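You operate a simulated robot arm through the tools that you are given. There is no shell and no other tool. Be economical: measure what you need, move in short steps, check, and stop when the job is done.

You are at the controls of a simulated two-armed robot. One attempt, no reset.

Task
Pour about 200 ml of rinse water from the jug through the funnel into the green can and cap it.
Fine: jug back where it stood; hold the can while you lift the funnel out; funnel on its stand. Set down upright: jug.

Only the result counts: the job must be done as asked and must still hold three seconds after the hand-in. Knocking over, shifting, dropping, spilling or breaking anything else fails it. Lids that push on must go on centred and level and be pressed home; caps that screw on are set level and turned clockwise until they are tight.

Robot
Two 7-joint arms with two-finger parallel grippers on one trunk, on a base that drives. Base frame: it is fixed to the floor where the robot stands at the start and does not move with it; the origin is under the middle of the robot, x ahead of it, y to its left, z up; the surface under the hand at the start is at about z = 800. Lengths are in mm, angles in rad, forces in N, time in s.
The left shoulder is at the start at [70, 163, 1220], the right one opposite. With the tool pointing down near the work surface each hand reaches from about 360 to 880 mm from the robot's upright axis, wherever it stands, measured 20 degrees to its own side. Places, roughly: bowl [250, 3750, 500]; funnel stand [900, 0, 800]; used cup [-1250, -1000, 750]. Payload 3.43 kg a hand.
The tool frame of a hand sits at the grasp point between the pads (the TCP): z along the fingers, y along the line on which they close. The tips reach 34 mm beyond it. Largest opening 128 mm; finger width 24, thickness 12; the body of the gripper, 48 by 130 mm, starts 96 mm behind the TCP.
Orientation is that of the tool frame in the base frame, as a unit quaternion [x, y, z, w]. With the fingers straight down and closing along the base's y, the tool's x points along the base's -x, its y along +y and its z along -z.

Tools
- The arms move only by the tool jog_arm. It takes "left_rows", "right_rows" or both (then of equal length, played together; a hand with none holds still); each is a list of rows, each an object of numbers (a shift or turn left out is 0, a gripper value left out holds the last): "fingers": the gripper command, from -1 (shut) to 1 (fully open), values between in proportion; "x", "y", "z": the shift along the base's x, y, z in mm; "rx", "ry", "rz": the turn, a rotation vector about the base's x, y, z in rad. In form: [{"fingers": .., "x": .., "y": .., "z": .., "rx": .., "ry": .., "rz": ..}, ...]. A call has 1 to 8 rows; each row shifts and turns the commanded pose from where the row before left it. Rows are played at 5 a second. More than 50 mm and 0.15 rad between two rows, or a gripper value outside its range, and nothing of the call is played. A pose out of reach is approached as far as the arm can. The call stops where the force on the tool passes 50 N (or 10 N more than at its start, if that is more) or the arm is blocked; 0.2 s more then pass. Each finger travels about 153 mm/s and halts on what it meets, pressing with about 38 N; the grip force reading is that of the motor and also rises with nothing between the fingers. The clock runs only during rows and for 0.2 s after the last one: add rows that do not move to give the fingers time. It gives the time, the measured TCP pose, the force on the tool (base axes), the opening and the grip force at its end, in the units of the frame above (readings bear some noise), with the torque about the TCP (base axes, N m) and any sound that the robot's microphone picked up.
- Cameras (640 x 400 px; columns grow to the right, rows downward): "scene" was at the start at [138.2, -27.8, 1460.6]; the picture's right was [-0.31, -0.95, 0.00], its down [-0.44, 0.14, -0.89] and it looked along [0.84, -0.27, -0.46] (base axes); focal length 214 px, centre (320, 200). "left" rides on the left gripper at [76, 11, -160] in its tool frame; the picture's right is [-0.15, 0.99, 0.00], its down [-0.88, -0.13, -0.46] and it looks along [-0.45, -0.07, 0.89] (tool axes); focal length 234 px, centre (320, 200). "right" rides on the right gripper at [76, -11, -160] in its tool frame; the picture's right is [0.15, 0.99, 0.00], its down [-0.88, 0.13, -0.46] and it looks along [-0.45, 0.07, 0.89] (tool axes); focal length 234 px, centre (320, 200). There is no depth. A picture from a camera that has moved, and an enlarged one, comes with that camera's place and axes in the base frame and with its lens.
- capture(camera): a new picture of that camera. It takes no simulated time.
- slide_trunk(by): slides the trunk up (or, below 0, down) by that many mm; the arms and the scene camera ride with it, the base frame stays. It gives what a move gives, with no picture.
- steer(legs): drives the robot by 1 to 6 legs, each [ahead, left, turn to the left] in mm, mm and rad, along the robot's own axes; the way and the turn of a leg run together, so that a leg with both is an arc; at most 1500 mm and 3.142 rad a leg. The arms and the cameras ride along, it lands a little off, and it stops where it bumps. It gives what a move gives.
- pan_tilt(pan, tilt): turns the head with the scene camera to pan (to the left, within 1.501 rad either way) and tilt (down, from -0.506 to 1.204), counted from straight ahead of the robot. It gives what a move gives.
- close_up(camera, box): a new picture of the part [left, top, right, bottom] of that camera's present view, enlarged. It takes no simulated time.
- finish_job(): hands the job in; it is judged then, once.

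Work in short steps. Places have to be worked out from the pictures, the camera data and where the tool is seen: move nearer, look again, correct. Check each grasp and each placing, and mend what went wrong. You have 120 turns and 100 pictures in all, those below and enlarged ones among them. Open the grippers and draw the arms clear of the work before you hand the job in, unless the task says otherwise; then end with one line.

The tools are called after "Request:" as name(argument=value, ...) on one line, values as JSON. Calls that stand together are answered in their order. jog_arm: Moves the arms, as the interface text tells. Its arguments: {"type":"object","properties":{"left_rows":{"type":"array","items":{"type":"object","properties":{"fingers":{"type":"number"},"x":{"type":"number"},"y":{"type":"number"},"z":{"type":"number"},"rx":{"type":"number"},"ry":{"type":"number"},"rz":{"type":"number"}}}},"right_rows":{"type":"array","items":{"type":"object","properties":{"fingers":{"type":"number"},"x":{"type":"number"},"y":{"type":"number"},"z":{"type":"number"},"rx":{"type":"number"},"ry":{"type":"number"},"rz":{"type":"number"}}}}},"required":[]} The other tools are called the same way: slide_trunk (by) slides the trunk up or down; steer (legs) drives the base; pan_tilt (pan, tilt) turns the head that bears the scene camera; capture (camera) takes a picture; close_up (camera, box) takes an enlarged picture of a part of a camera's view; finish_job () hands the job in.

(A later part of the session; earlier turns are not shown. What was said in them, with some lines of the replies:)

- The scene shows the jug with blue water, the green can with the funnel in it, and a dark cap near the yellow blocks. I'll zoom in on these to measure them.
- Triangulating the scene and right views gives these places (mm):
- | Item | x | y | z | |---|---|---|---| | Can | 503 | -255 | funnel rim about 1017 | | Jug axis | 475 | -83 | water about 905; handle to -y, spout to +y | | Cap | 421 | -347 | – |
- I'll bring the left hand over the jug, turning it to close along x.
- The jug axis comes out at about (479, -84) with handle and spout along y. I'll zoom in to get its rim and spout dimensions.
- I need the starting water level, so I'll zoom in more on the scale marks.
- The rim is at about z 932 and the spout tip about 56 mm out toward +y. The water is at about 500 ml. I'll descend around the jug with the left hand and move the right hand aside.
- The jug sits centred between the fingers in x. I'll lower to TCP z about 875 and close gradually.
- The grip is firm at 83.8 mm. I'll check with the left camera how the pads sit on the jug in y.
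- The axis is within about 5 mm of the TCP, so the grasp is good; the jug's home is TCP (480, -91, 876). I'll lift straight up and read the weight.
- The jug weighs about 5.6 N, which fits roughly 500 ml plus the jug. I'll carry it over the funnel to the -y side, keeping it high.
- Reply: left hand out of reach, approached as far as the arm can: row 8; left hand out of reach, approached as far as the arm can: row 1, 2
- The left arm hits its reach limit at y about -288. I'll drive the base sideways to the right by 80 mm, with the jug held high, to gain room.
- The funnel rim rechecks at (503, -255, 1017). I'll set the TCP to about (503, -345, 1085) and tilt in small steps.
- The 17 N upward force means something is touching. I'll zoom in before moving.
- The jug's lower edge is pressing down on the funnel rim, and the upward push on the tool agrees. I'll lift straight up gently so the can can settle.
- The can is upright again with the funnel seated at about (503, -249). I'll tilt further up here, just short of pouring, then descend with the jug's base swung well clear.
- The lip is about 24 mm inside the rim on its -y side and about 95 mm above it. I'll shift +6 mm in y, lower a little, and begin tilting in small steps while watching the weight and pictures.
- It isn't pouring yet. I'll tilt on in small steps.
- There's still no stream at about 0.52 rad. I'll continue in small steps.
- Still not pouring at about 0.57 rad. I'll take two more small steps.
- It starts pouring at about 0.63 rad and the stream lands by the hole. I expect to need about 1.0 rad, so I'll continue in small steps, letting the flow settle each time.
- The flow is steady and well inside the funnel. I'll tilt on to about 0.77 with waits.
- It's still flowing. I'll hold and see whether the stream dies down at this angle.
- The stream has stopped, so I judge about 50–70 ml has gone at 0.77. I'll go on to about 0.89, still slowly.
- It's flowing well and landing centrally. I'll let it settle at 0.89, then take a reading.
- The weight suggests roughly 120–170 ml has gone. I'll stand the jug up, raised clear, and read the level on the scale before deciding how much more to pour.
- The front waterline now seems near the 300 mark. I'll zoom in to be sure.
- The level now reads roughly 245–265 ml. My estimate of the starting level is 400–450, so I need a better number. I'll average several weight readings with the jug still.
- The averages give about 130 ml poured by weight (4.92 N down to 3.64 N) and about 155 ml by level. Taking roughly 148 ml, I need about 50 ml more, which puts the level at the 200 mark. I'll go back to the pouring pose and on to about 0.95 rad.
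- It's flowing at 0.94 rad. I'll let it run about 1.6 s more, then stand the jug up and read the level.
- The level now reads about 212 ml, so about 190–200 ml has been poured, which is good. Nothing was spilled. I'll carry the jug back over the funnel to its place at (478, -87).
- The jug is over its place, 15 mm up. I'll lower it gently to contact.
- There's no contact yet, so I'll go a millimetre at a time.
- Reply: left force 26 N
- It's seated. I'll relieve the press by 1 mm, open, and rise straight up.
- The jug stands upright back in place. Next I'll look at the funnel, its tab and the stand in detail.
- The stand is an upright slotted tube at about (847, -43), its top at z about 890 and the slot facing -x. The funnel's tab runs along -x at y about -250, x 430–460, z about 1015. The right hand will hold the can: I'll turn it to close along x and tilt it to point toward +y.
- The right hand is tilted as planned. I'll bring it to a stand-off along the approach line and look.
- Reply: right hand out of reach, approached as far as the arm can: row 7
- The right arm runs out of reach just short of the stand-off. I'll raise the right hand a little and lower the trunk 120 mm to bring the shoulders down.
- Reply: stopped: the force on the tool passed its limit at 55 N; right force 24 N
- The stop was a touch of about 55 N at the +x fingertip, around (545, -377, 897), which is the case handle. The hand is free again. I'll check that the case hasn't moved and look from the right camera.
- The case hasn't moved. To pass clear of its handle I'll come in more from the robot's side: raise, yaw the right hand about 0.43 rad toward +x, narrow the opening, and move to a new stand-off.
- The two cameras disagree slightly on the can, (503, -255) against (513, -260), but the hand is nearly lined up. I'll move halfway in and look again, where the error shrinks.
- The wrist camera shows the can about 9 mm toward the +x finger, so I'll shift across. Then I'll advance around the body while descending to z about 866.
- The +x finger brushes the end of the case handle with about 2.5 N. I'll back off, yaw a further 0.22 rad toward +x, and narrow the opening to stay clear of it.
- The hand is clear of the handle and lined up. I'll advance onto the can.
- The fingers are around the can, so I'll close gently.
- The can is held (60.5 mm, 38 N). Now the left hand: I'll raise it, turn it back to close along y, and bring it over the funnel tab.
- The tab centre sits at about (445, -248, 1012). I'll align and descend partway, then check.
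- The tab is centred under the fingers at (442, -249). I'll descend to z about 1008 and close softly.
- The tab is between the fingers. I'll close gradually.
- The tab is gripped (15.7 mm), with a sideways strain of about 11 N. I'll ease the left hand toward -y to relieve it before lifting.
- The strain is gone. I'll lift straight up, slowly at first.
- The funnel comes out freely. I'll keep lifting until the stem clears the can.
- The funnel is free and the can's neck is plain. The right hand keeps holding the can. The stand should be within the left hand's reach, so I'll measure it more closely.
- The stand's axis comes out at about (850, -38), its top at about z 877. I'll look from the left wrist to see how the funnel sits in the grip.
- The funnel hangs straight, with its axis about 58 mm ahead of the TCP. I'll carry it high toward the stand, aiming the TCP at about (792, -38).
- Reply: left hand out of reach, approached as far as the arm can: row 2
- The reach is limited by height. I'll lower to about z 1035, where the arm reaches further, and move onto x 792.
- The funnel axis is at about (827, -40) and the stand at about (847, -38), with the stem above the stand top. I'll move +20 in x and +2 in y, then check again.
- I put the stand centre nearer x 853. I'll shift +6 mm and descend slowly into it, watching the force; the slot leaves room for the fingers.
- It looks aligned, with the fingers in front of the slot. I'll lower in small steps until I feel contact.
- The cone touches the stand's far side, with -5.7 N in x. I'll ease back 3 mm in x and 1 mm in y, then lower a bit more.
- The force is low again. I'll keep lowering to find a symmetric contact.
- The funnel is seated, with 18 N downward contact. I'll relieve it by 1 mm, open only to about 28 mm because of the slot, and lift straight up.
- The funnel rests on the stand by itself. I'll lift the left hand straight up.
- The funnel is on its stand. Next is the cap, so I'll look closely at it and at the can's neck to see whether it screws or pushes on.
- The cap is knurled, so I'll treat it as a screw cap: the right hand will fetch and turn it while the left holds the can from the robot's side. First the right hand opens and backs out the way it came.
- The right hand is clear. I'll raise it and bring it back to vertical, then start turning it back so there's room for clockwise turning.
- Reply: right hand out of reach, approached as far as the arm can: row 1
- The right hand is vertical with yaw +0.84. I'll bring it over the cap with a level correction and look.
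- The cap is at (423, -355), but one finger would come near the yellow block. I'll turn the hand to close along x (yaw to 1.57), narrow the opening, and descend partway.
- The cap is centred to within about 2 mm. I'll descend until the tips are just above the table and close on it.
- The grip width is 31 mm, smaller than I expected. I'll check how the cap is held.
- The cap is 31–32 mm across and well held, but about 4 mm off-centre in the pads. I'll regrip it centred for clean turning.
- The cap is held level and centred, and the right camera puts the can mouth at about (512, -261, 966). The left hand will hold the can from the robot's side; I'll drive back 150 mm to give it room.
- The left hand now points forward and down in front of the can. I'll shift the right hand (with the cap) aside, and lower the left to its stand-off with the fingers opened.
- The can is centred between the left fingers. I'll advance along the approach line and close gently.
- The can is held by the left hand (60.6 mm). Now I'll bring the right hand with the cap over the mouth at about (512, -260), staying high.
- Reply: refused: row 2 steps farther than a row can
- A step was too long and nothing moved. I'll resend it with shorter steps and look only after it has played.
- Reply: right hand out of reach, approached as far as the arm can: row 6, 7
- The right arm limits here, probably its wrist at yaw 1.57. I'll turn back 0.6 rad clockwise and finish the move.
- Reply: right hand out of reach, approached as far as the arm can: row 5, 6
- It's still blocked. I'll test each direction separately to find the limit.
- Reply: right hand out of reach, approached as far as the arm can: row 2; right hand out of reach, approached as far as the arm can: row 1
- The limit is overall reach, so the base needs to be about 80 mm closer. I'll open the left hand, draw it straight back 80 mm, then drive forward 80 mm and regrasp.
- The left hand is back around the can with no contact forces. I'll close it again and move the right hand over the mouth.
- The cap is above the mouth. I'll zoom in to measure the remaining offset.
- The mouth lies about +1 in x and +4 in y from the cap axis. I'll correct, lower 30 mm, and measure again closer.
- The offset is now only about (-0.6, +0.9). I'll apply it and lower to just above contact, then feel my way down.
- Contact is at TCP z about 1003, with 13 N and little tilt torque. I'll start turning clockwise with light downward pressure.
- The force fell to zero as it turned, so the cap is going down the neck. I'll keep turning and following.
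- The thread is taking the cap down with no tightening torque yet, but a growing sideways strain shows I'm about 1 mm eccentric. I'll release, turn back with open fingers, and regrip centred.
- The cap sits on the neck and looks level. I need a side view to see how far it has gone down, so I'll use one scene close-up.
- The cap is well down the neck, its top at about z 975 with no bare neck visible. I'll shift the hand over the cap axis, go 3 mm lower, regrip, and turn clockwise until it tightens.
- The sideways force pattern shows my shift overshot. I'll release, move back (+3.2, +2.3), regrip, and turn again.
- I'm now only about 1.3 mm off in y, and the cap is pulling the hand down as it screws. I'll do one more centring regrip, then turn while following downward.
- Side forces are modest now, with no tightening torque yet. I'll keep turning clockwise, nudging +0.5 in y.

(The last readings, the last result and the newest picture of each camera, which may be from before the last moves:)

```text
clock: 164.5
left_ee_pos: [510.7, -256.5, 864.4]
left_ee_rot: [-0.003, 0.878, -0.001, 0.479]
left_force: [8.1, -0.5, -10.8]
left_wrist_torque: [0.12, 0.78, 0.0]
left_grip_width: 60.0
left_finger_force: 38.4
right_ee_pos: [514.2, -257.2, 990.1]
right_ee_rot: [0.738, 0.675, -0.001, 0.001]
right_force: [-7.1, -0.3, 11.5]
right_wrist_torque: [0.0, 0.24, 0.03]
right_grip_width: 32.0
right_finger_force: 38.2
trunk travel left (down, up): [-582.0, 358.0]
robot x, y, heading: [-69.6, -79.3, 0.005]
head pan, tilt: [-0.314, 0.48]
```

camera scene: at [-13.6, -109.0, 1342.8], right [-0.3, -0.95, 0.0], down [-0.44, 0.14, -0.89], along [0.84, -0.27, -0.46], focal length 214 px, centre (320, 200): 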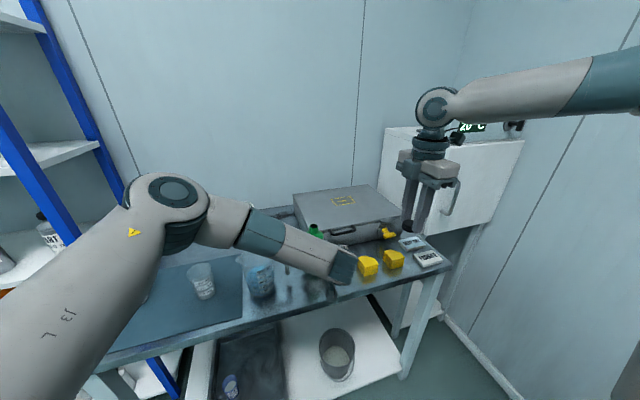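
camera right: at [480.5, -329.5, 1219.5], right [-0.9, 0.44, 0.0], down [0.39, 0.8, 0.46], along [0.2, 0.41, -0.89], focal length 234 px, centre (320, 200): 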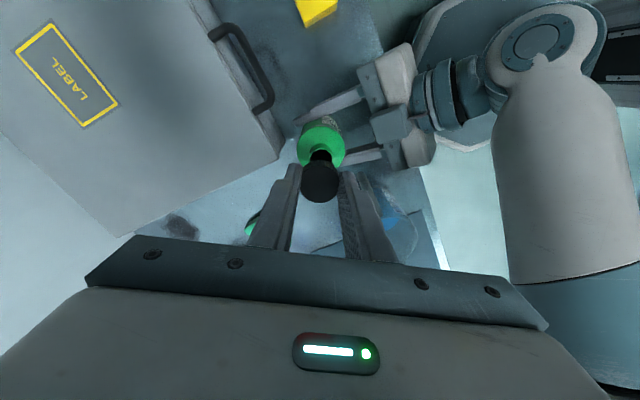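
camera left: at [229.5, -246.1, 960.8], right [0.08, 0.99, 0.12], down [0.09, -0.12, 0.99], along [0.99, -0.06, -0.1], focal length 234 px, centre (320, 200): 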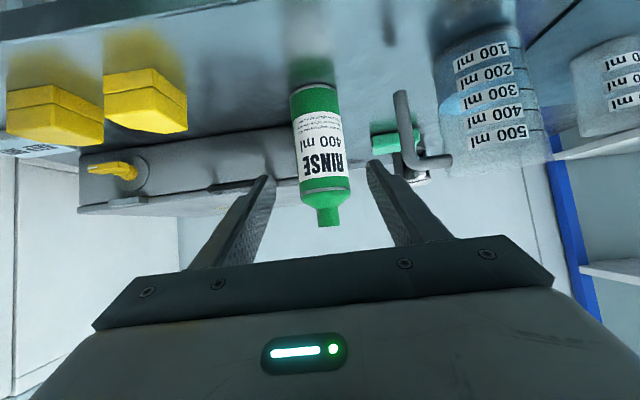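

I'm pressing slightly faster than the thread advances, and it still turns freely. I'll turn the rest of this stroke without pushing, then regrip for another.

Request:
jog_arm(right_rows=[{"rz": -0.14}, {"rz": -0.14}, {"rz": -0.14}, {}, {"fingers": -0.4}, {"fingers": -0.25}, {}])

Request:
jog_arm(right_rows=[{"rz": 0.148}, {"rz": 0.148}, {"rz": 0.148}, {"rz": 0.148}, {"rz": 0.148}, {"rz": 0.148}, {"rz": 0.148}, {"rz": 0.148}])

Request:
jog_arm(right_rows=[{"rz": 0.148}, {"rz": 0.148}, {"rz": 0.148}, {"rz": 0.148}, {"rz": 0.148}, {"rz": 0.148}, {"rz": 0.148}, {"rz": 0.148}])

Request:
jog_arm(right_rows=[{"rz": 0.148}, {"rz": 0.148}, {"rz": 0.148}, {"fingers": -0.5}, {"fingers": -0.7}, {}, {}])

Request:
jog_arm(right_rows=[{"rz": -0.14}, {"rz": -0.14}, {"rz": -0.14}, {"rz": -0.14}, {"rz": -0.14}, {"rz": -0.14}, {"rz": -0.14}, {}])

```text
clock: 166.1
left_ee_pos: [510.1, -255.0, 865.3]
left_ee_rot: [-0.003, 0.877, -0.001, 0.48]
left_force: [2.1, 2.8, 7.5]
left_wrist_torque: [0.21, -0.44, 0.1]
left_grip_width: 60.2
left_finger_force: 38.7
right_ee_pos: [521.6, -286.1, 996.8]
right_ee_rot: [0.861, 0.509, -0.001, -0.001]
right_force: [-0.7, 0.4, -0.3]
right_wrist_torque: [-0.02, -0.04, -0.01]
right_grip_width: 47.8
right_finger_force: 0.3
right hand out of reach, approached as far as the arm can: row 3
trunk travel left (down, up): [-582.0, 358.0]
robot x, y, heading: [-71.0, -81.0, 0.008]
head pan, tilt: [-0.314, 0.48]
```

```text
clock: 167.9
left_ee_pos: [507.6, -256.8, 861.7]
left_ee_rot: [-0.002, 0.879, -0.001, 0.477]
left_force: [-11.6, 9.7, 2.2]
left_wrist_torque: [-0.88, -1.14, 0.25]
left_grip_width: 60.4
left_finger_force: 38.3
right_ee_pos: [520.2, -286.4, 996.7]
right_ee_rot: [0.432, 0.902, 0.001, 0.002]
right_force: [10.7, -8.6, -0.1]
right_wrist_torque: [-0.15, -0.35, -0.33]
right_grip_width: 49.5
right_finger_force: 0.9
trunk travel left (down, up): [-582.0, 358.0]
robot x, y, heading: [-67.8, -80.6, 0.004]
head pan, tilt: [-0.314, 0.48]
```

```text
clock: 169.7
left_ee_pos: [510.2, -257.5, 865.6]
left_ee_rot: [-0.004, 0.877, -0.001, 0.48]
left_force: [-19.5, -3.2, 8.7]
left_wrist_torque: [-0.06, -0.79, 0.02]
left_grip_width: 60.7
left_finger_force: 38.3
right_ee_pos: [517.5, -285.5, 995.6]
right_ee_rot: [-0.146, 0.989, 0.0, 0.001]
right_force: [13.6, 0.2, 5.9]
right_wrist_torque: [0.12, -0.36, -0.38]
right_grip_width: 46.3
right_finger_force: 0.0
trunk travel left (down, up): [-582.0, 358.0]
robot x, y, heading: [-72.6, -81.7, 0.006]
head pan, tilt: [-0.314, 0.48]
```

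```text
clock: 171.3
left_ee_pos: [510.8, -256.1, 863.7]
left_ee_rot: [-0.003, 0.877, -0.001, 0.48]
left_force: [4.2, 3.4, 10.7]
left_wrist_torque: [0.22, -0.13, -0.04]
left_grip_width: 60.5
left_finger_force: 38.5
right_ee_pos: [520.7, -284.3, 996.4]
right_ee_rot: [-0.359, 0.934, 0.0, 0.001]
right_force: [-0.5, 0.4, -0.6]
right_wrist_torque: [0.01, -0.02, 0.01]
right_grip_width: 19.2
right_finger_force: 0.1
trunk travel left (down, up): [-582.0, 358.0]
robot x, y, heading: [-66.3, -82.1, 0.006]
head pan, tilt: [-0.314, 0.48]
```

```text
clock: 173.1
left_ee_pos: [509.8, -256.0, 864.5]
left_ee_rot: [-0.003, 0.877, -0.002, 0.48]
left_force: [2.9, 1.5, 13.8]
left_wrist_torque: [0.18, -0.08, -0.01]
left_grip_width: 60.6
left_finger_force: 37.8
right_ee_pos: [520.2, -283.5, 995.5]
right_ee_rot: [0.123, 0.992, -0.001, 0.002]
right_force: [-0.1, -0.2, -0.8]
right_wrist_torque: [-0.02, 0.04, 0.02]
right_grip_width: 19.1
right_finger_force: 0.1
trunk travel left (down, up): [-582.0, 358.0]
robot x, y, heading: [-68.7, -83.2, 0.002]
head pan, tilt: [-0.314, 0.48]
```

The last turn hit the wrist limit and the hand was carried about 30 mm off the cap. I'll raise the right hand straight up and look at the can before going on.

Request:
jog_arm(right_rows=[{"z": 15}, {"z": 25}, {"z": 25}, {}])

Request:
capture(camera="right")

```text
clock: 174.1
left_ee_pos: [508.9, -256.5, 864.7]
left_ee_rot: [-0.003, 0.877, -0.002, 0.48]
left_force: [2.3, 1.9, 14.3]
left_wrist_torque: [0.11, 0.02, 0.04]
left_grip_width: 60.3
left_finger_force: 37.6
right_ee_pos: [518.0, -284.9, 1062.6]
right_ee_rot: [0.123, 0.992, 0.0, 0.002]
right_force: [-0.8, -0.9, 0.2]
right_wrist_torque: [0.03, -0.02, 0.03]
right_grip_width: 19.3
right_finger_force: 0.0
trunk travel left (down, up): [-582.0, 358.0]
robot x, y, heading: [-71.7, -79.7, 0.003]
head pan, tilt: [-0.314, 0.48]
```

```text
2 pictures are left
camera right: at [442.7, -276.7, 1220.9], right [0.1, 0.99, 0.0], down [0.88, -0.09, 0.46], along [0.46, -0.04, -0.89], focal length 234 px, centre (320, 200)
```

right: 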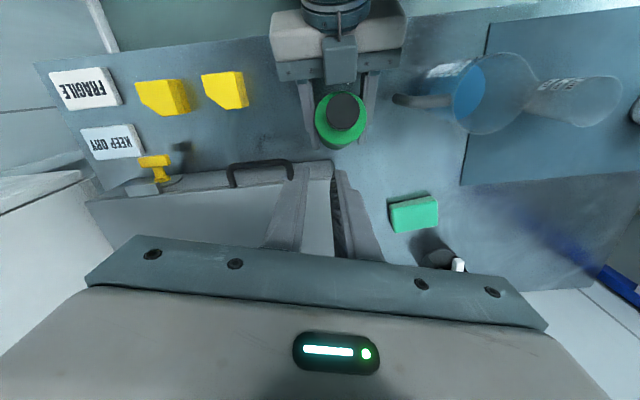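

The cap is on, but the can has pivoted in the left grip: its top leans about 0.34 rad toward the robot. I'll bring it upright by rotating the left hand with the can still firmly gripped.

Request:
jog_arm(left_rows=[{"ry": 0.06}, {"ry": 0.06}, {"ry": 0.06}, {}])

Request:
jog_arm(left_rows=[{"ry": 0.05}, {"ry": 0.05}, {}])

```text
clock: 175.1
left_ee_pos: [509.8, -257.9, 863.8]
left_ee_rot: [-0.002, 0.918, -0.001, 0.397]
left_force: [1.4, 0.1, -2.8]
left_wrist_torque: [0.02, -0.02, 0.0]
left_grip_width: 60.5
left_finger_force: 37.8
right_ee_pos: [519.6, -285.8, 1061.4]
right_ee_rot: [0.122, 0.992, 0.001, 0.001]
right_force: [0.2, -0.7, 0.3]
right_wrist_torque: [0.0, 0.01, 0.02]
right_grip_width: 19.0
right_finger_force: 0.0
trunk travel left (down, up): [-582.0, 358.0]
robot x, y, heading: [-72.6, -81.8, -0.0]
head pan, tilt: [-0.314, 0.48]
```

```text
clock: 175.9
left_ee_pos: [509.9, -256.8, 864.0]
left_ee_rot: [-0.004, 0.936, -0.001, 0.351]
left_force: [0.3, -0.4, -2.5]
left_wrist_torque: [0.0, 0.0, -0.01]
left_grip_width: 60.5
left_finger_force: 38.0
right_ee_pos: [519.6, -286.2, 1061.9]
right_ee_rot: [0.123, 0.992, 0.001, 0.001]
right_force: [-0.7, -0.3, 0.1]
right_wrist_torque: [-0.01, 0.01, 0.01]
right_grip_width: 19.1
right_finger_force: 0.0
trunk travel left (down, up): [-582.0, 358.0]
robot x, y, heading: [-70.6, -85.9, 0.008]
head pan, tilt: [-0.314, 0.48]
```

The can is free of the table: -2.5 N is its weight. I'll rotate the last 0.06 and lower slowly until it touches.

Request:
jog_arm(left_rows=[{"ry": 0.06}, {"z": -1}, {"z": -1}, {}])

Request:
jog_arm(left_rows=[{"z": -1}, {"z": -1}, {}])

```text
clock: 176.9
left_ee_pos: [509.7, -256.3, 862.3]
left_ee_rot: [-0.002, 0.947, -0.002, 0.323]
left_force: [-0.3, -0.1, -2.7]
left_wrist_torque: [-0.01, -0.01, -0.02]
left_grip_width: 60.5
left_finger_force: 38.1
right_ee_pos: [520.9, -283.7, 1062.2]
right_ee_rot: [0.123, 0.992, 0.001, 0.0]
right_force: [0.3, -0.5, -0.2]
right_wrist_torque: [-0.02, 0.0, -0.01]
right_grip_width: 19.2
right_finger_force: 0.1
trunk travel left (down, up): [-582.0, 358.0]
robot x, y, heading: [-71.7, -80.4, 0.004]
head pan, tilt: [-0.314, 0.48]
```

```text
clock: 177.7
left_ee_pos: [509.0, -256.9, 860.0]
left_ee_rot: [-0.003, 0.946, 0.0, 0.323]
left_force: [-0.9, -1.2, -3.1]
left_wrist_torque: [0.05, -0.01, -0.01]
left_grip_width: 60.5
left_finger_force: 38.0
right_ee_pos: [520.3, -285.5, 1061.5]
right_ee_rot: [0.123, 0.992, 0.0, 0.0]
right_force: [-0.2, -0.1, -0.7]
right_wrist_torque: [-0.04, 0.01, 0.0]
right_grip_width: 19.5
right_finger_force: 0.1
trunk travel left (down, up): [-582.0, 358.0]
robot x, y, heading: [-69.8, -77.6, 0.004]
head pan, tilt: [-0.314, 0.48]
```

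The can is still hanging free, so I'll go on lowering a millimetre at a time.

Request:
jog_arm(left_rows=[{"z": -1}, {"z": -1}, {}])

Request:
jog_arm(left_rows=[{"z": -1}, {"z": -0.7}, {}])

```text
clock: 178.5
left_ee_pos: [510.5, -256.9, 858.4]
left_ee_rot: [-0.003, 0.946, -0.001, 0.325]
left_force: [-0.8, -1.5, 7.3]
left_wrist_torque: [-0.07, -0.17, -0.03]
left_grip_width: 60.5
left_finger_force: 38.1
right_ee_pos: [519.4, -285.1, 1061.7]
right_ee_rot: [0.123, 0.992, 0.0, 0.002]
right_force: [0.1, -0.6, -0.8]
right_wrist_torque: [-0.01, -0.02, 0.02]
right_grip_width: 19.4
right_finger_force: 0.1
trunk travel left (down, up): [-582.0, 358.0]
robot x, y, heading: [-73.4, -79.8, 0.004]
head pan, tilt: [-0.314, 0.48]
```

```text
clock: 179.3
left_ee_pos: [508.8, -256.8, 858.2]
left_ee_rot: [-0.004, 0.945, -0.001, 0.326]
left_force: [-1.1, -0.3, 26.3]
left_wrist_torque: [-0.01, -0.62, -0.01]
left_grip_width: 60.5
left_finger_force: 38.0
right_ee_pos: [516.8, -285.1, 1064.1]
right_ee_rot: [0.123, 0.992, 0.0, 0.002]
right_force: [0.2, -0.1, -0.3]
right_wrist_torque: [0.01, 0.01, 0.03]
right_grip_width: 19.1
right_finger_force: 0.0
trunk travel left (down, up): [-582.0, 358.0]
robot x, y, heading: [-71.1, -80.7, 0.007]
head pan, tilt: [-0.314, 0.48]
```

It touches first on its +x edge (torque -0.62), so I over-rotated slightly. I'll rotate back a little to even out the contact.

Request:
jog_arm(left_rows=[{"z": 0.8, "ry": -0.02}, {"ry": -0.02}, {}])

Request:
jog_arm(left_rows=[{"ry": -0.02}, {}])

```text
clock: 180.1
left_ee_pos: [508.8, -256.8, 858.0]
left_ee_rot: [-0.002, 0.939, -0.001, 0.343]
left_force: [-7.1, 2.2, 22.8]
left_wrist_torque: [-0.15, 0.7, -0.07]
left_grip_width: 60.7
left_finger_force: 37.9
right_ee_pos: [516.5, -285.0, 1063.4]
right_ee_rot: [0.123, 0.992, 0.001, 0.003]
right_force: [-0.5, -0.8, 0.4]
right_wrist_torque: [0.01, 0.0, 0.02]
right_grip_width: 19.3
right_finger_force: 0.1
trunk travel left (down, up): [-582.0, 358.0]
robot x, y, heading: [-71.7, -82.5, 0.003]
head pan, tilt: [-0.314, 0.48]
```

```text
clock: 180.7
left_ee_pos: [508.6, -256.8, 856.9]
left_ee_rot: [-0.003, 0.936, -0.001, 0.353]
left_force: [-6.4, -1.7, 16.4]
left_wrist_torque: [0.02, 0.93, 0.1]
left_grip_width: 60.5
left_finger_force: 38.1
right_ee_pos: [518.4, -284.1, 1062.8]
right_ee_rot: [0.122, 0.992, 0.0, 0.002]
right_force: [0.0, -0.5, 1.0]
right_wrist_torque: [0.01, 0.02, -0.03]
right_grip_width: 19.2
right_finger_force: 0.0
trunk travel left (down, up): [-582.0, 358.0]
robot x, y, heading: [-72.6, -80.7, 0.002]
head pan, tilt: [-0.314, 0.48]
```

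The torque flipped sign, so flat lies in between. I'll rotate back +0.04, then release and regrip so the can settles flat.

Request:
jog_arm(left_rows=[{"ry": 0.02}, {"ry": 0.018}, {}])

Request:
jog_arm(left_rows=[{"fingers": -0.03}, {"fingers": 0.02}, {"fingers": 0.06}, {}, {}])

Request:
jog_arm(left_rows=[{}, {}, {"fingers": -0.03}, {"fingers": -0.15}, {"fingers": -0.3}, {}])

Request:
capture(camera="right")

```text
clock: 181.5
left_ee_pos: [510.7, -256.8, 857.6]
left_ee_rot: [-0.003, 0.942, -0.002, 0.336]
left_force: [2.9, -5.5, 14.3]
left_wrist_torque: [-0.27, -0.49, -0.15]
left_grip_width: 60.3
left_finger_force: 38.0
right_ee_pos: [520.3, -284.9, 1062.5]
right_ee_rot: [0.122, 0.992, 0.001, 0.002]
right_force: [0.6, 0.2, -0.1]
right_wrist_torque: [0.0, 0.02, 0.01]
right_grip_width: 19.1
right_finger_force: 0.1
trunk travel left (down, up): [-582.0, 358.0]
robot x, y, heading: [-70.5, -80.0, -0.001]
head pan, tilt: [-0.314, 0.48]
```

```text
clock: 182.7
left_ee_pos: [510.8, -257.0, 856.0]
left_ee_rot: [-0.003, 0.942, -0.001, 0.334]
left_force: [0.1, -0.1, 1.1]
left_wrist_torque: [0.0, -0.01, -0.01]
left_grip_width: 67.7
left_finger_force: 0.2
right_ee_pos: [519.7, -285.1, 1061.3]
right_ee_rot: [0.122, 0.992, 0.001, 0.001]
right_force: [0.4, -0.6, 0.9]
right_wrist_torque: [0.0, 0.01, -0.01]
right_grip_width: 19.4
right_finger_force: 0.0
trunk travel left (down, up): [-582.0, 358.0]
robot x, y, heading: [-71.6, -81.0, 0.004]
head pan, tilt: [-0.314, 0.48]
```

```text
clock: 184.1
left_ee_pos: [510.6, -255.8, 857.2]
left_ee_rot: [-0.003, 0.943, -0.001, 0.334]
left_force: [0.8, 1.4, 0.1]
left_wrist_torque: [0.07, 0.0, -0.02]
left_grip_width: 60.6
left_finger_force: 38.0
right_ee_pos: [520.2, -285.2, 1060.8]
right_ee_rot: [0.123, 0.992, 0.001, 0.002]
right_force: [-0.6, 0.0, 0.5]
right_wrist_torque: [-0.03, 0.03, 0.03]
right_grip_width: 19.1
right_finger_force: 0.1
trunk travel left (down, up): [-582.0, 358.0]
robot x, y, heading: [-68.9, -82.4, 0.003]
head pan, tilt: [-0.314, 0.48]
```

```text
1 pictures are left
camera right: at [443.8, -277.2, 1219.9], right [0.1, 0.99, 0.0], down [0.88, -0.09, 0.46], along [0.46, -0.04, -0.89], focal length 234 px, centre (320, 200)
```

right: 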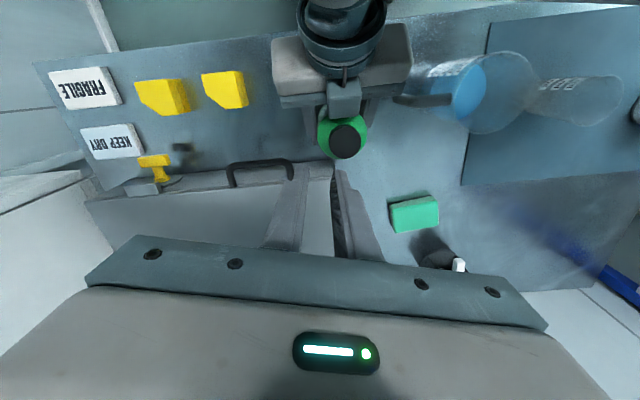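

The can stands upright again with the cap on, and the cap reads about (506, -257). I'll open the right hand, turn it back to +0.9 yaw up here, and move over the cap for a last tightening stroke.

Request:
jog_arm(right_rows=[{"fingers": -0.28, "rz": 0.144}, {"rz": 0.144}, {"rz": 0.144}, {"rz": 0.144}, {"rz": 0.144}, {"rz": 0.144}, {"rz": 0.144}, {"rz": 0.144}])

Request:
jog_arm(right_rows=[{"x": -7, "y": 14}, {"x": -7, "y": 14}, {"z": -20}, {"z": -18}, {}])

```text
clock: 185.9
left_ee_pos: [510.0, -256.6, 856.7]
left_ee_rot: [-0.002, 0.943, -0.002, 0.334]
left_force: [1.3, 0.3, 0.5]
left_wrist_torque: [0.06, 0.0, 0.02]
left_grip_width: 60.4
left_finger_force: 37.8
right_ee_pos: [519.3, -284.9, 1060.0]
right_ee_rot: [-0.439, 0.898, 0.001, 0.0]
right_force: [0.5, -0.1, 0.0]
right_wrist_torque: [-0.02, 0.02, 0.0]
right_grip_width: 46.0
right_finger_force: 0.0
trunk travel left (down, up): [-582.0, 358.0]
robot x, y, heading: [-73.1, -81.7, 0.003]
head pan, tilt: [-0.314, 0.48]
```

```text
clock: 187.1
left_ee_pos: [510.0, -255.5, 856.6]
left_ee_rot: [-0.002, 0.943, -0.001, 0.334]
left_force: [-0.5, 0.2, 0.0]
left_wrist_torque: [0.09, 0.02, 0.01]
left_grip_width: 60.4
left_finger_force: 38.3
right_ee_pos: [506.2, -257.1, 1021.0]
right_ee_rot: [-0.437, 0.899, 0.002, 0.0]
right_force: [0.0, -0.2, -0.2]
right_wrist_torque: [-0.03, 0.02, -0.01]
right_grip_width: 46.2
right_finger_force: 0.1
trunk travel left (down, up): [-582.0, 358.0]
robot x, y, heading: [-73.8, -83.9, 0.001]
head pan, tilt: [-0.314, 0.48]
```

I'll use the last picture to confirm the alignment over the cap before gripping.

Request:
close_up(camera="right", box=[275, 115, 371, 225])

```text
3.64 times, centred on (323, 170) of right
camera zoom: at [469.1, -323.6, 1180.0], right [-0.87, 0.5, 0.0], down [0.44, 0.77, 0.46], along [0.23, 0.4, -0.89], focal length 852 px, centre (309, 309)
```

zoom: 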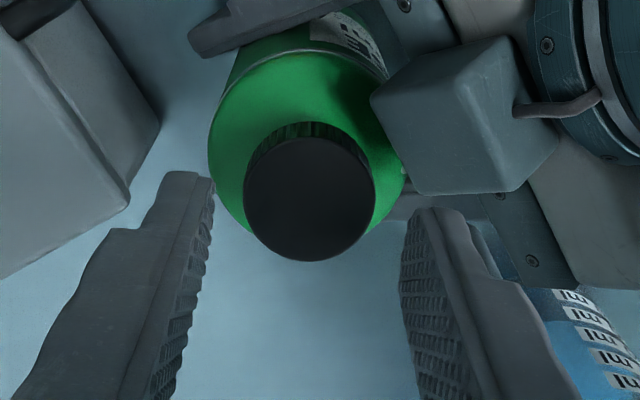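

The right hand is centred over the cap, but part of the steep left hand sits close to where my right finger would go. The can stands by itself, so I'll open the left hand, tilt it back to its earlier angle, and regrip.

Request:
jog_arm(right_rows=[{"z": 15}, {}])

Request:
jog_arm(left_rows=[{"fingers": 0.1}, {"fingers": 0.2}, {}, {"ry": -0.1}, {"ry": -0.1}, {"ry": -0.1, "z": 3}, {"z": 3}, {}])

Request:
jog_arm(left_rows=[{"fingers": 0.1}, {"fingers": 0.0}, {"fingers": -0.05}, {"fingers": -0.15}, {"fingers": -0.3}, {}])

```text
clock: 187.7
left_ee_pos: [509.9, -255.4, 856.0]
left_ee_rot: [-0.002, 0.943, -0.001, 0.334]
left_force: [-1.2, 0.1, 1.6]
left_wrist_torque: [0.08, 0.03, 0.0]
left_grip_width: 60.5
left_finger_force: 37.8
right_ee_pos: [508.1, -257.6, 1037.6]
right_ee_rot: [-0.438, 0.899, 0.0, 0.001]
right_force: [0.2, -0.4, -0.2]
right_wrist_torque: [-0.03, 0.03, -0.01]
right_grip_width: 46.2
right_finger_force: 0.1
trunk travel left (down, up): [-582.0, 358.0]
robot x, y, heading: [-66.4, -81.2, 0.003]
head pan, tilt: [-0.314, 0.48]
```

```text
clock: 189.5
left_ee_pos: [509.3, -258.2, 862.1]
left_ee_rot: [-0.003, 0.882, -0.001, 0.47]
left_force: [1.2, -0.6, -0.7]
left_wrist_torque: [-0.02, 0.0, 0.0]
left_grip_width: 77.0
left_finger_force: 0.0
right_ee_pos: [507.6, -256.6, 1037.3]
right_ee_rot: [-0.437, 0.9, 0.0, 0.001]
right_force: [-0.7, -0.5, 0.1]
right_wrist_torque: [-0.01, 0.01, 0.0]
right_grip_width: 46.3
right_finger_force: 0.1
trunk travel left (down, up): [-582.0, 358.0]
robot x, y, heading: [-67.9, -84.9, 0.001]
head pan, tilt: [-0.314, 0.48]
```

```text
clock: 190.9
left_ee_pos: [509.6, -256.9, 863.3]
left_ee_rot: [-0.003, 0.882, -0.001, 0.471]
left_force: [0.1, 0.5, 0.1]
left_wrist_torque: [0.09, -0.04, 0.02]
left_grip_width: 60.4
left_finger_force: 38.5
right_ee_pos: [507.0, -257.9, 1037.2]
right_ee_rot: [-0.438, 0.899, 0.001, 0.0]
right_force: [-0.1, -0.5, 0.3]
right_wrist_torque: [0.02, -0.02, 0.0]
right_grip_width: 46.1
right_finger_force: 0.0
trunk travel left (down, up): [-582.0, 358.0]
robot x, y, heading: [-69.7, -78.4, 0.001]
head pan, tilt: [-0.314, 0.48]
```

The left hand holds the can again at the earlier angle. I'll lower the right hand around the cap and grip it, watching the forces.

Request:
jog_arm(right_rows=[{"z": -20}, {"z": -15}, {"z": -11}, {}])

Request:
jog_arm(right_rows=[{"fingers": -0.45}, {"fingers": -0.6}, {"fingers": -0.75}, {}, {}])

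```text
clock: 191.9
left_ee_pos: [510.2, -258.3, 861.2]
left_ee_rot: [-0.003, 0.882, -0.001, 0.471]
left_force: [0.4, 1.2, -0.2]
left_wrist_torque: [0.14, 0.01, -0.04]
left_grip_width: 60.5
left_finger_force: 38.3
right_ee_pos: [507.8, -258.2, 992.1]
right_ee_rot: [-0.437, 0.899, 0.0, 0.0]
right_force: [0.6, 0.4, -0.6]
right_wrist_torque: [0.01, -0.01, -0.01]
right_grip_width: 45.9
right_finger_force: 0.1
trunk travel left (down, up): [-582.0, 358.0]
robot x, y, heading: [-68.1, -83.5, -0.0]
head pan, tilt: [-0.314, 0.48]
```

```text
clock: 193.1
left_ee_pos: [508.9, -256.5, 861.9]
left_ee_rot: [-0.003, 0.882, -0.001, 0.471]
left_force: [6.1, -4.7, 0.3]
left_wrist_torque: [0.51, 0.57, 0.0]
left_grip_width: 60.6
left_finger_force: 38.0
right_ee_pos: [506.8, -257.3, 991.9]
right_ee_rot: [-0.438, 0.899, 0.001, 0.001]
right_force: [-5.7, 5.0, 0.3]
right_wrist_torque: [0.13, 0.21, -0.01]
right_grip_width: 32.0
right_finger_force: 38.0
trunk travel left (down, up): [-582.0, 358.0]
robot x, y, heading: [-71.3, -81.5, 0.005]
head pan, tilt: [-0.314, 0.48]
```

The cap is gripped (32.0 mm). I'll ease 0.5 mm to cut the strain and turn clockwise 0.56 rad as a check.

Request:
jog_arm(right_rows=[{"x": -0.4, "y": 0.35}, {}])

Request:
jog_arm(right_rows=[{"rz": -0.14}, {"rz": -0.14}, {"rz": -0.14}, {"rz": -0.14}, {}])

```text
clock: 193.7
left_ee_pos: [510.2, -257.7, 862.0]
left_ee_rot: [-0.002, 0.882, -0.002, 0.471]
left_force: [5.1, -4.2, 0.5]
left_wrist_torque: [0.37, 0.49, -0.05]
left_grip_width: 60.3
left_finger_force: 37.6
right_ee_pos: [507.7, -256.8, 992.9]
right_ee_rot: [-0.438, 0.899, 0.001, 0.0]
right_force: [-5.8, 4.5, 0.1]
right_wrist_torque: [0.13, 0.2, 0.03]
right_grip_width: 32.2
right_finger_force: 38.0
trunk travel left (down, up): [-582.0, 358.0]
robot x, y, heading: [-70.9, -79.8, -0.002]
head pan, tilt: [-0.314, 0.48]
```

```text
clock: 194.9
left_ee_pos: [508.5, -257.6, 862.7]
left_ee_rot: [-0.003, 0.882, -0.001, 0.471]
left_force: [2.3, 2.8, 3.1]
left_wrist_torque: [-0.27, -0.13, -0.06]
left_grip_width: 60.5
left_finger_force: 38.5
right_ee_pos: [505.5, -256.3, 991.9]
right_ee_rot: [-0.171, 0.985, 0.0, 0.0]
right_force: [-0.4, -4.2, -1.4]
right_wrist_torque: [-0.26, 0.12, 0.02]
right_grip_width: 32.2
right_finger_force: 37.9
trunk travel left (down, up): [-582.0, 358.0]
robot x, y, heading: [-74.7, -81.0, 0.006]
head pan, tilt: [-0.314, 0.48]
```

Forces are low and it turns freely. I'll continue the stroke, stopping well before the wrist limit.

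Request:
jog_arm(right_rows=[{"rz": -0.14, "z": -0.1}, {"rz": -0.14, "z": -0.1}, {"rz": -0.14, "z": -0.1}, {"rz": -0.14, "z": -0.1}, {"rz": -0.14, "z": -0.1}, {"rz": -0.14, "z": -0.1}, {}])

Request:
jog_arm(right_rows=[{"rz": -0.14, "z": -0.1}, {"rz": -0.14, "z": -0.1}, {"rz": -0.14, "z": -0.1}, {"rz": -0.14, "z": -0.1}, {"rz": -0.14, "z": -0.1}, {"rz": -0.14, "z": -0.1}, {}])

```text
clock: 196.5
left_ee_pos: [509.2, -257.8, 862.2]
left_ee_rot: [-0.002, 0.881, -0.002, 0.473]
left_force: [0.0, -6.2, 0.8]
left_wrist_torque: [0.89, -0.04, -0.57]
left_grip_width: 60.5
left_finger_force: 38.3
right_ee_pos: [504.8, -256.5, 991.9]
right_ee_rot: [0.245, 0.97, 0.001, 0.001]
right_force: [0.7, 7.4, 0.8]
right_wrist_torque: [0.2, -0.02, 0.66]
right_grip_width: 32.1
right_finger_force: 38.3
trunk travel left (down, up): [-582.0, 358.0]
robot x, y, heading: [-71.7, -78.1, 0.006]
head pan, tilt: [-0.314, 0.48]
```

```text
clock: 198.1
left_ee_pos: [508.4, -258.0, 860.8]
left_ee_rot: [-0.002, 0.882, -0.002, 0.471]
left_force: [-8.3, -7.9, 0.7]
left_wrist_torque: [0.49, -0.88, -0.54]
left_grip_width: 60.1
left_finger_force: 38.1
right_ee_pos: [507.8, -256.5, 990.4]
right_ee_rot: [0.62, 0.785, 0.0, 0.002]
right_force: [8.7, 5.6, 0.6]
right_wrist_torque: [0.18, -0.3, 0.52]
right_grip_width: 31.9
right_finger_force: 38.3
trunk travel left (down, up): [-582.0, 358.0]
robot x, y, heading: [-69.3, -78.2, 0.007]
head pan, tilt: [-0.314, 0.48]
```

The torque rose to 0.66 N·m and then held at about 0.52 as the fingers slipped, so the cap is tight. I'll release the right hand and lift away, then open the left and draw it straight back.

Request:
jog_arm(right_rows=[{"fingers": -0.5}, {"fingers": -0.3}, {}, {"z": 10}, {"z": 30}, {"z": 40}, {"z": 40}, {"y": -30, "z": 20}])

Request:
jog_arm(left_rows=[{"fingers": 0.0}, {"fingers": 0.2}, {}, {"x": -15}, {"x": -20}, {"x": -25}, {"x": -25}, {}], right_rows=[{"y": -20}, {"y": -30}, {"y": -30}, {"y": -30}, {}, {}, {}, {}])

```text
clock: 199.9
left_ee_pos: [507.1, -258.2, 861.7]
left_ee_rot: [-0.002, 0.882, -0.001, 0.472]
left_force: [-2.2, 0.4, 1.4]
left_wrist_torque: [0.03, 0.11, -0.02]
left_grip_width: 60.6
left_finger_force: 38.6
right_ee_pos: [508.3, -291.5, 1133.4]
right_ee_rot: [0.618, 0.786, 0.0, 0.001]
right_force: [-1.0, -1.0, -0.2]
right_wrist_torque: [0.02, 0.0, 0.01]
right_grip_width: 44.7
right_finger_force: 0.0
trunk travel left (down, up): [-582.0, 358.0]
robot x, y, heading: [-71.2, -80.0, 0.002]
head pan, tilt: [-0.314, 0.48]
```

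```text
clock: 201.7
left_ee_pos: [425.4, -256.2, 861.7]
left_ee_rot: [-0.004, 0.882, -0.001, 0.471]
left_force: [0.1, 0.6, -0.1]
left_wrist_torque: [0.01, 0.01, 0.01]
left_grip_width: 76.9
left_finger_force: 0.1
right_ee_pos: [504.7, -398.0, 1129.2]
right_ee_rot: [0.619, 0.786, -0.001, 0.0]
right_force: [0.9, 0.0, -0.2]
right_wrist_torque: [0.03, 0.04, 0.01]
right_grip_width: 44.6
right_finger_force: 0.1
trunk travel left (down, up): [-582.0, 358.0]
robot x, y, heading: [-72.6, -82.6, -0.001]
head pan, tilt: [-0.314, 0.48]
```

Both hands are free with no contact forces. I'll back the left hand off further and up, and open the grippers fully, clear of the work.

Request:
jog_arm(left_rows=[{"x": -20, "z": 20}, {"x": -15, "z": 40}, {"z": 45}, {"z": 45}, {"z": 45}, {"fingers": 1}, {}, {}], right_rows=[{"z": 30}, {"z": 30}, {"z": 30}, {"y": -20}, {"fingers": 1}, {}, {}, {}])

```text
clock: 203.5
left_ee_pos: [390.0, -258.2, 1058.9]
left_ee_rot: [-0.003, 0.882, -0.001, 0.471]
left_force: [0.6, 0.1, 0.4]
left_wrist_torque: [-0.03, 0.0, 0.01]
left_grip_width: 128.3
left_finger_force: 0.0
right_ee_pos: [504.4, -417.4, 1221.2]
right_ee_rot: [0.619, 0.785, 0.0, 0.001]
right_force: [-0.2, 0.0, -0.6]
right_wrist_torque: [0.01, 0.01, -0.02]
right_grip_width: 127.9
right_finger_force: 0.0
trunk travel left (down, up): [-582.0, 358.0]
robot x, y, heading: [-69.1, -81.9, 0.005]
head pan, tilt: [-0.314, 0.48]
```

The jug is back, the funnel is on its stand, the can is capped, and both arms are clear with the grippers open. I'll hand it in.

Request:
finish_job()

```text
The job is handed in.
```

I poured roughly 190–200 ml (estimated from the jug scale and weight) through the funnel into the green can and screwed the cap on until it resisted. The jug is back upright in its place and the funnel is on its stand. Along the way the jug tipped the can slightly before the pour, a finger pressed the case handle at about 55 N, and the can leaned about 0.34 rad during capping before I set it upright. I saw no spill or shift, but I had no pictures left for a final check.
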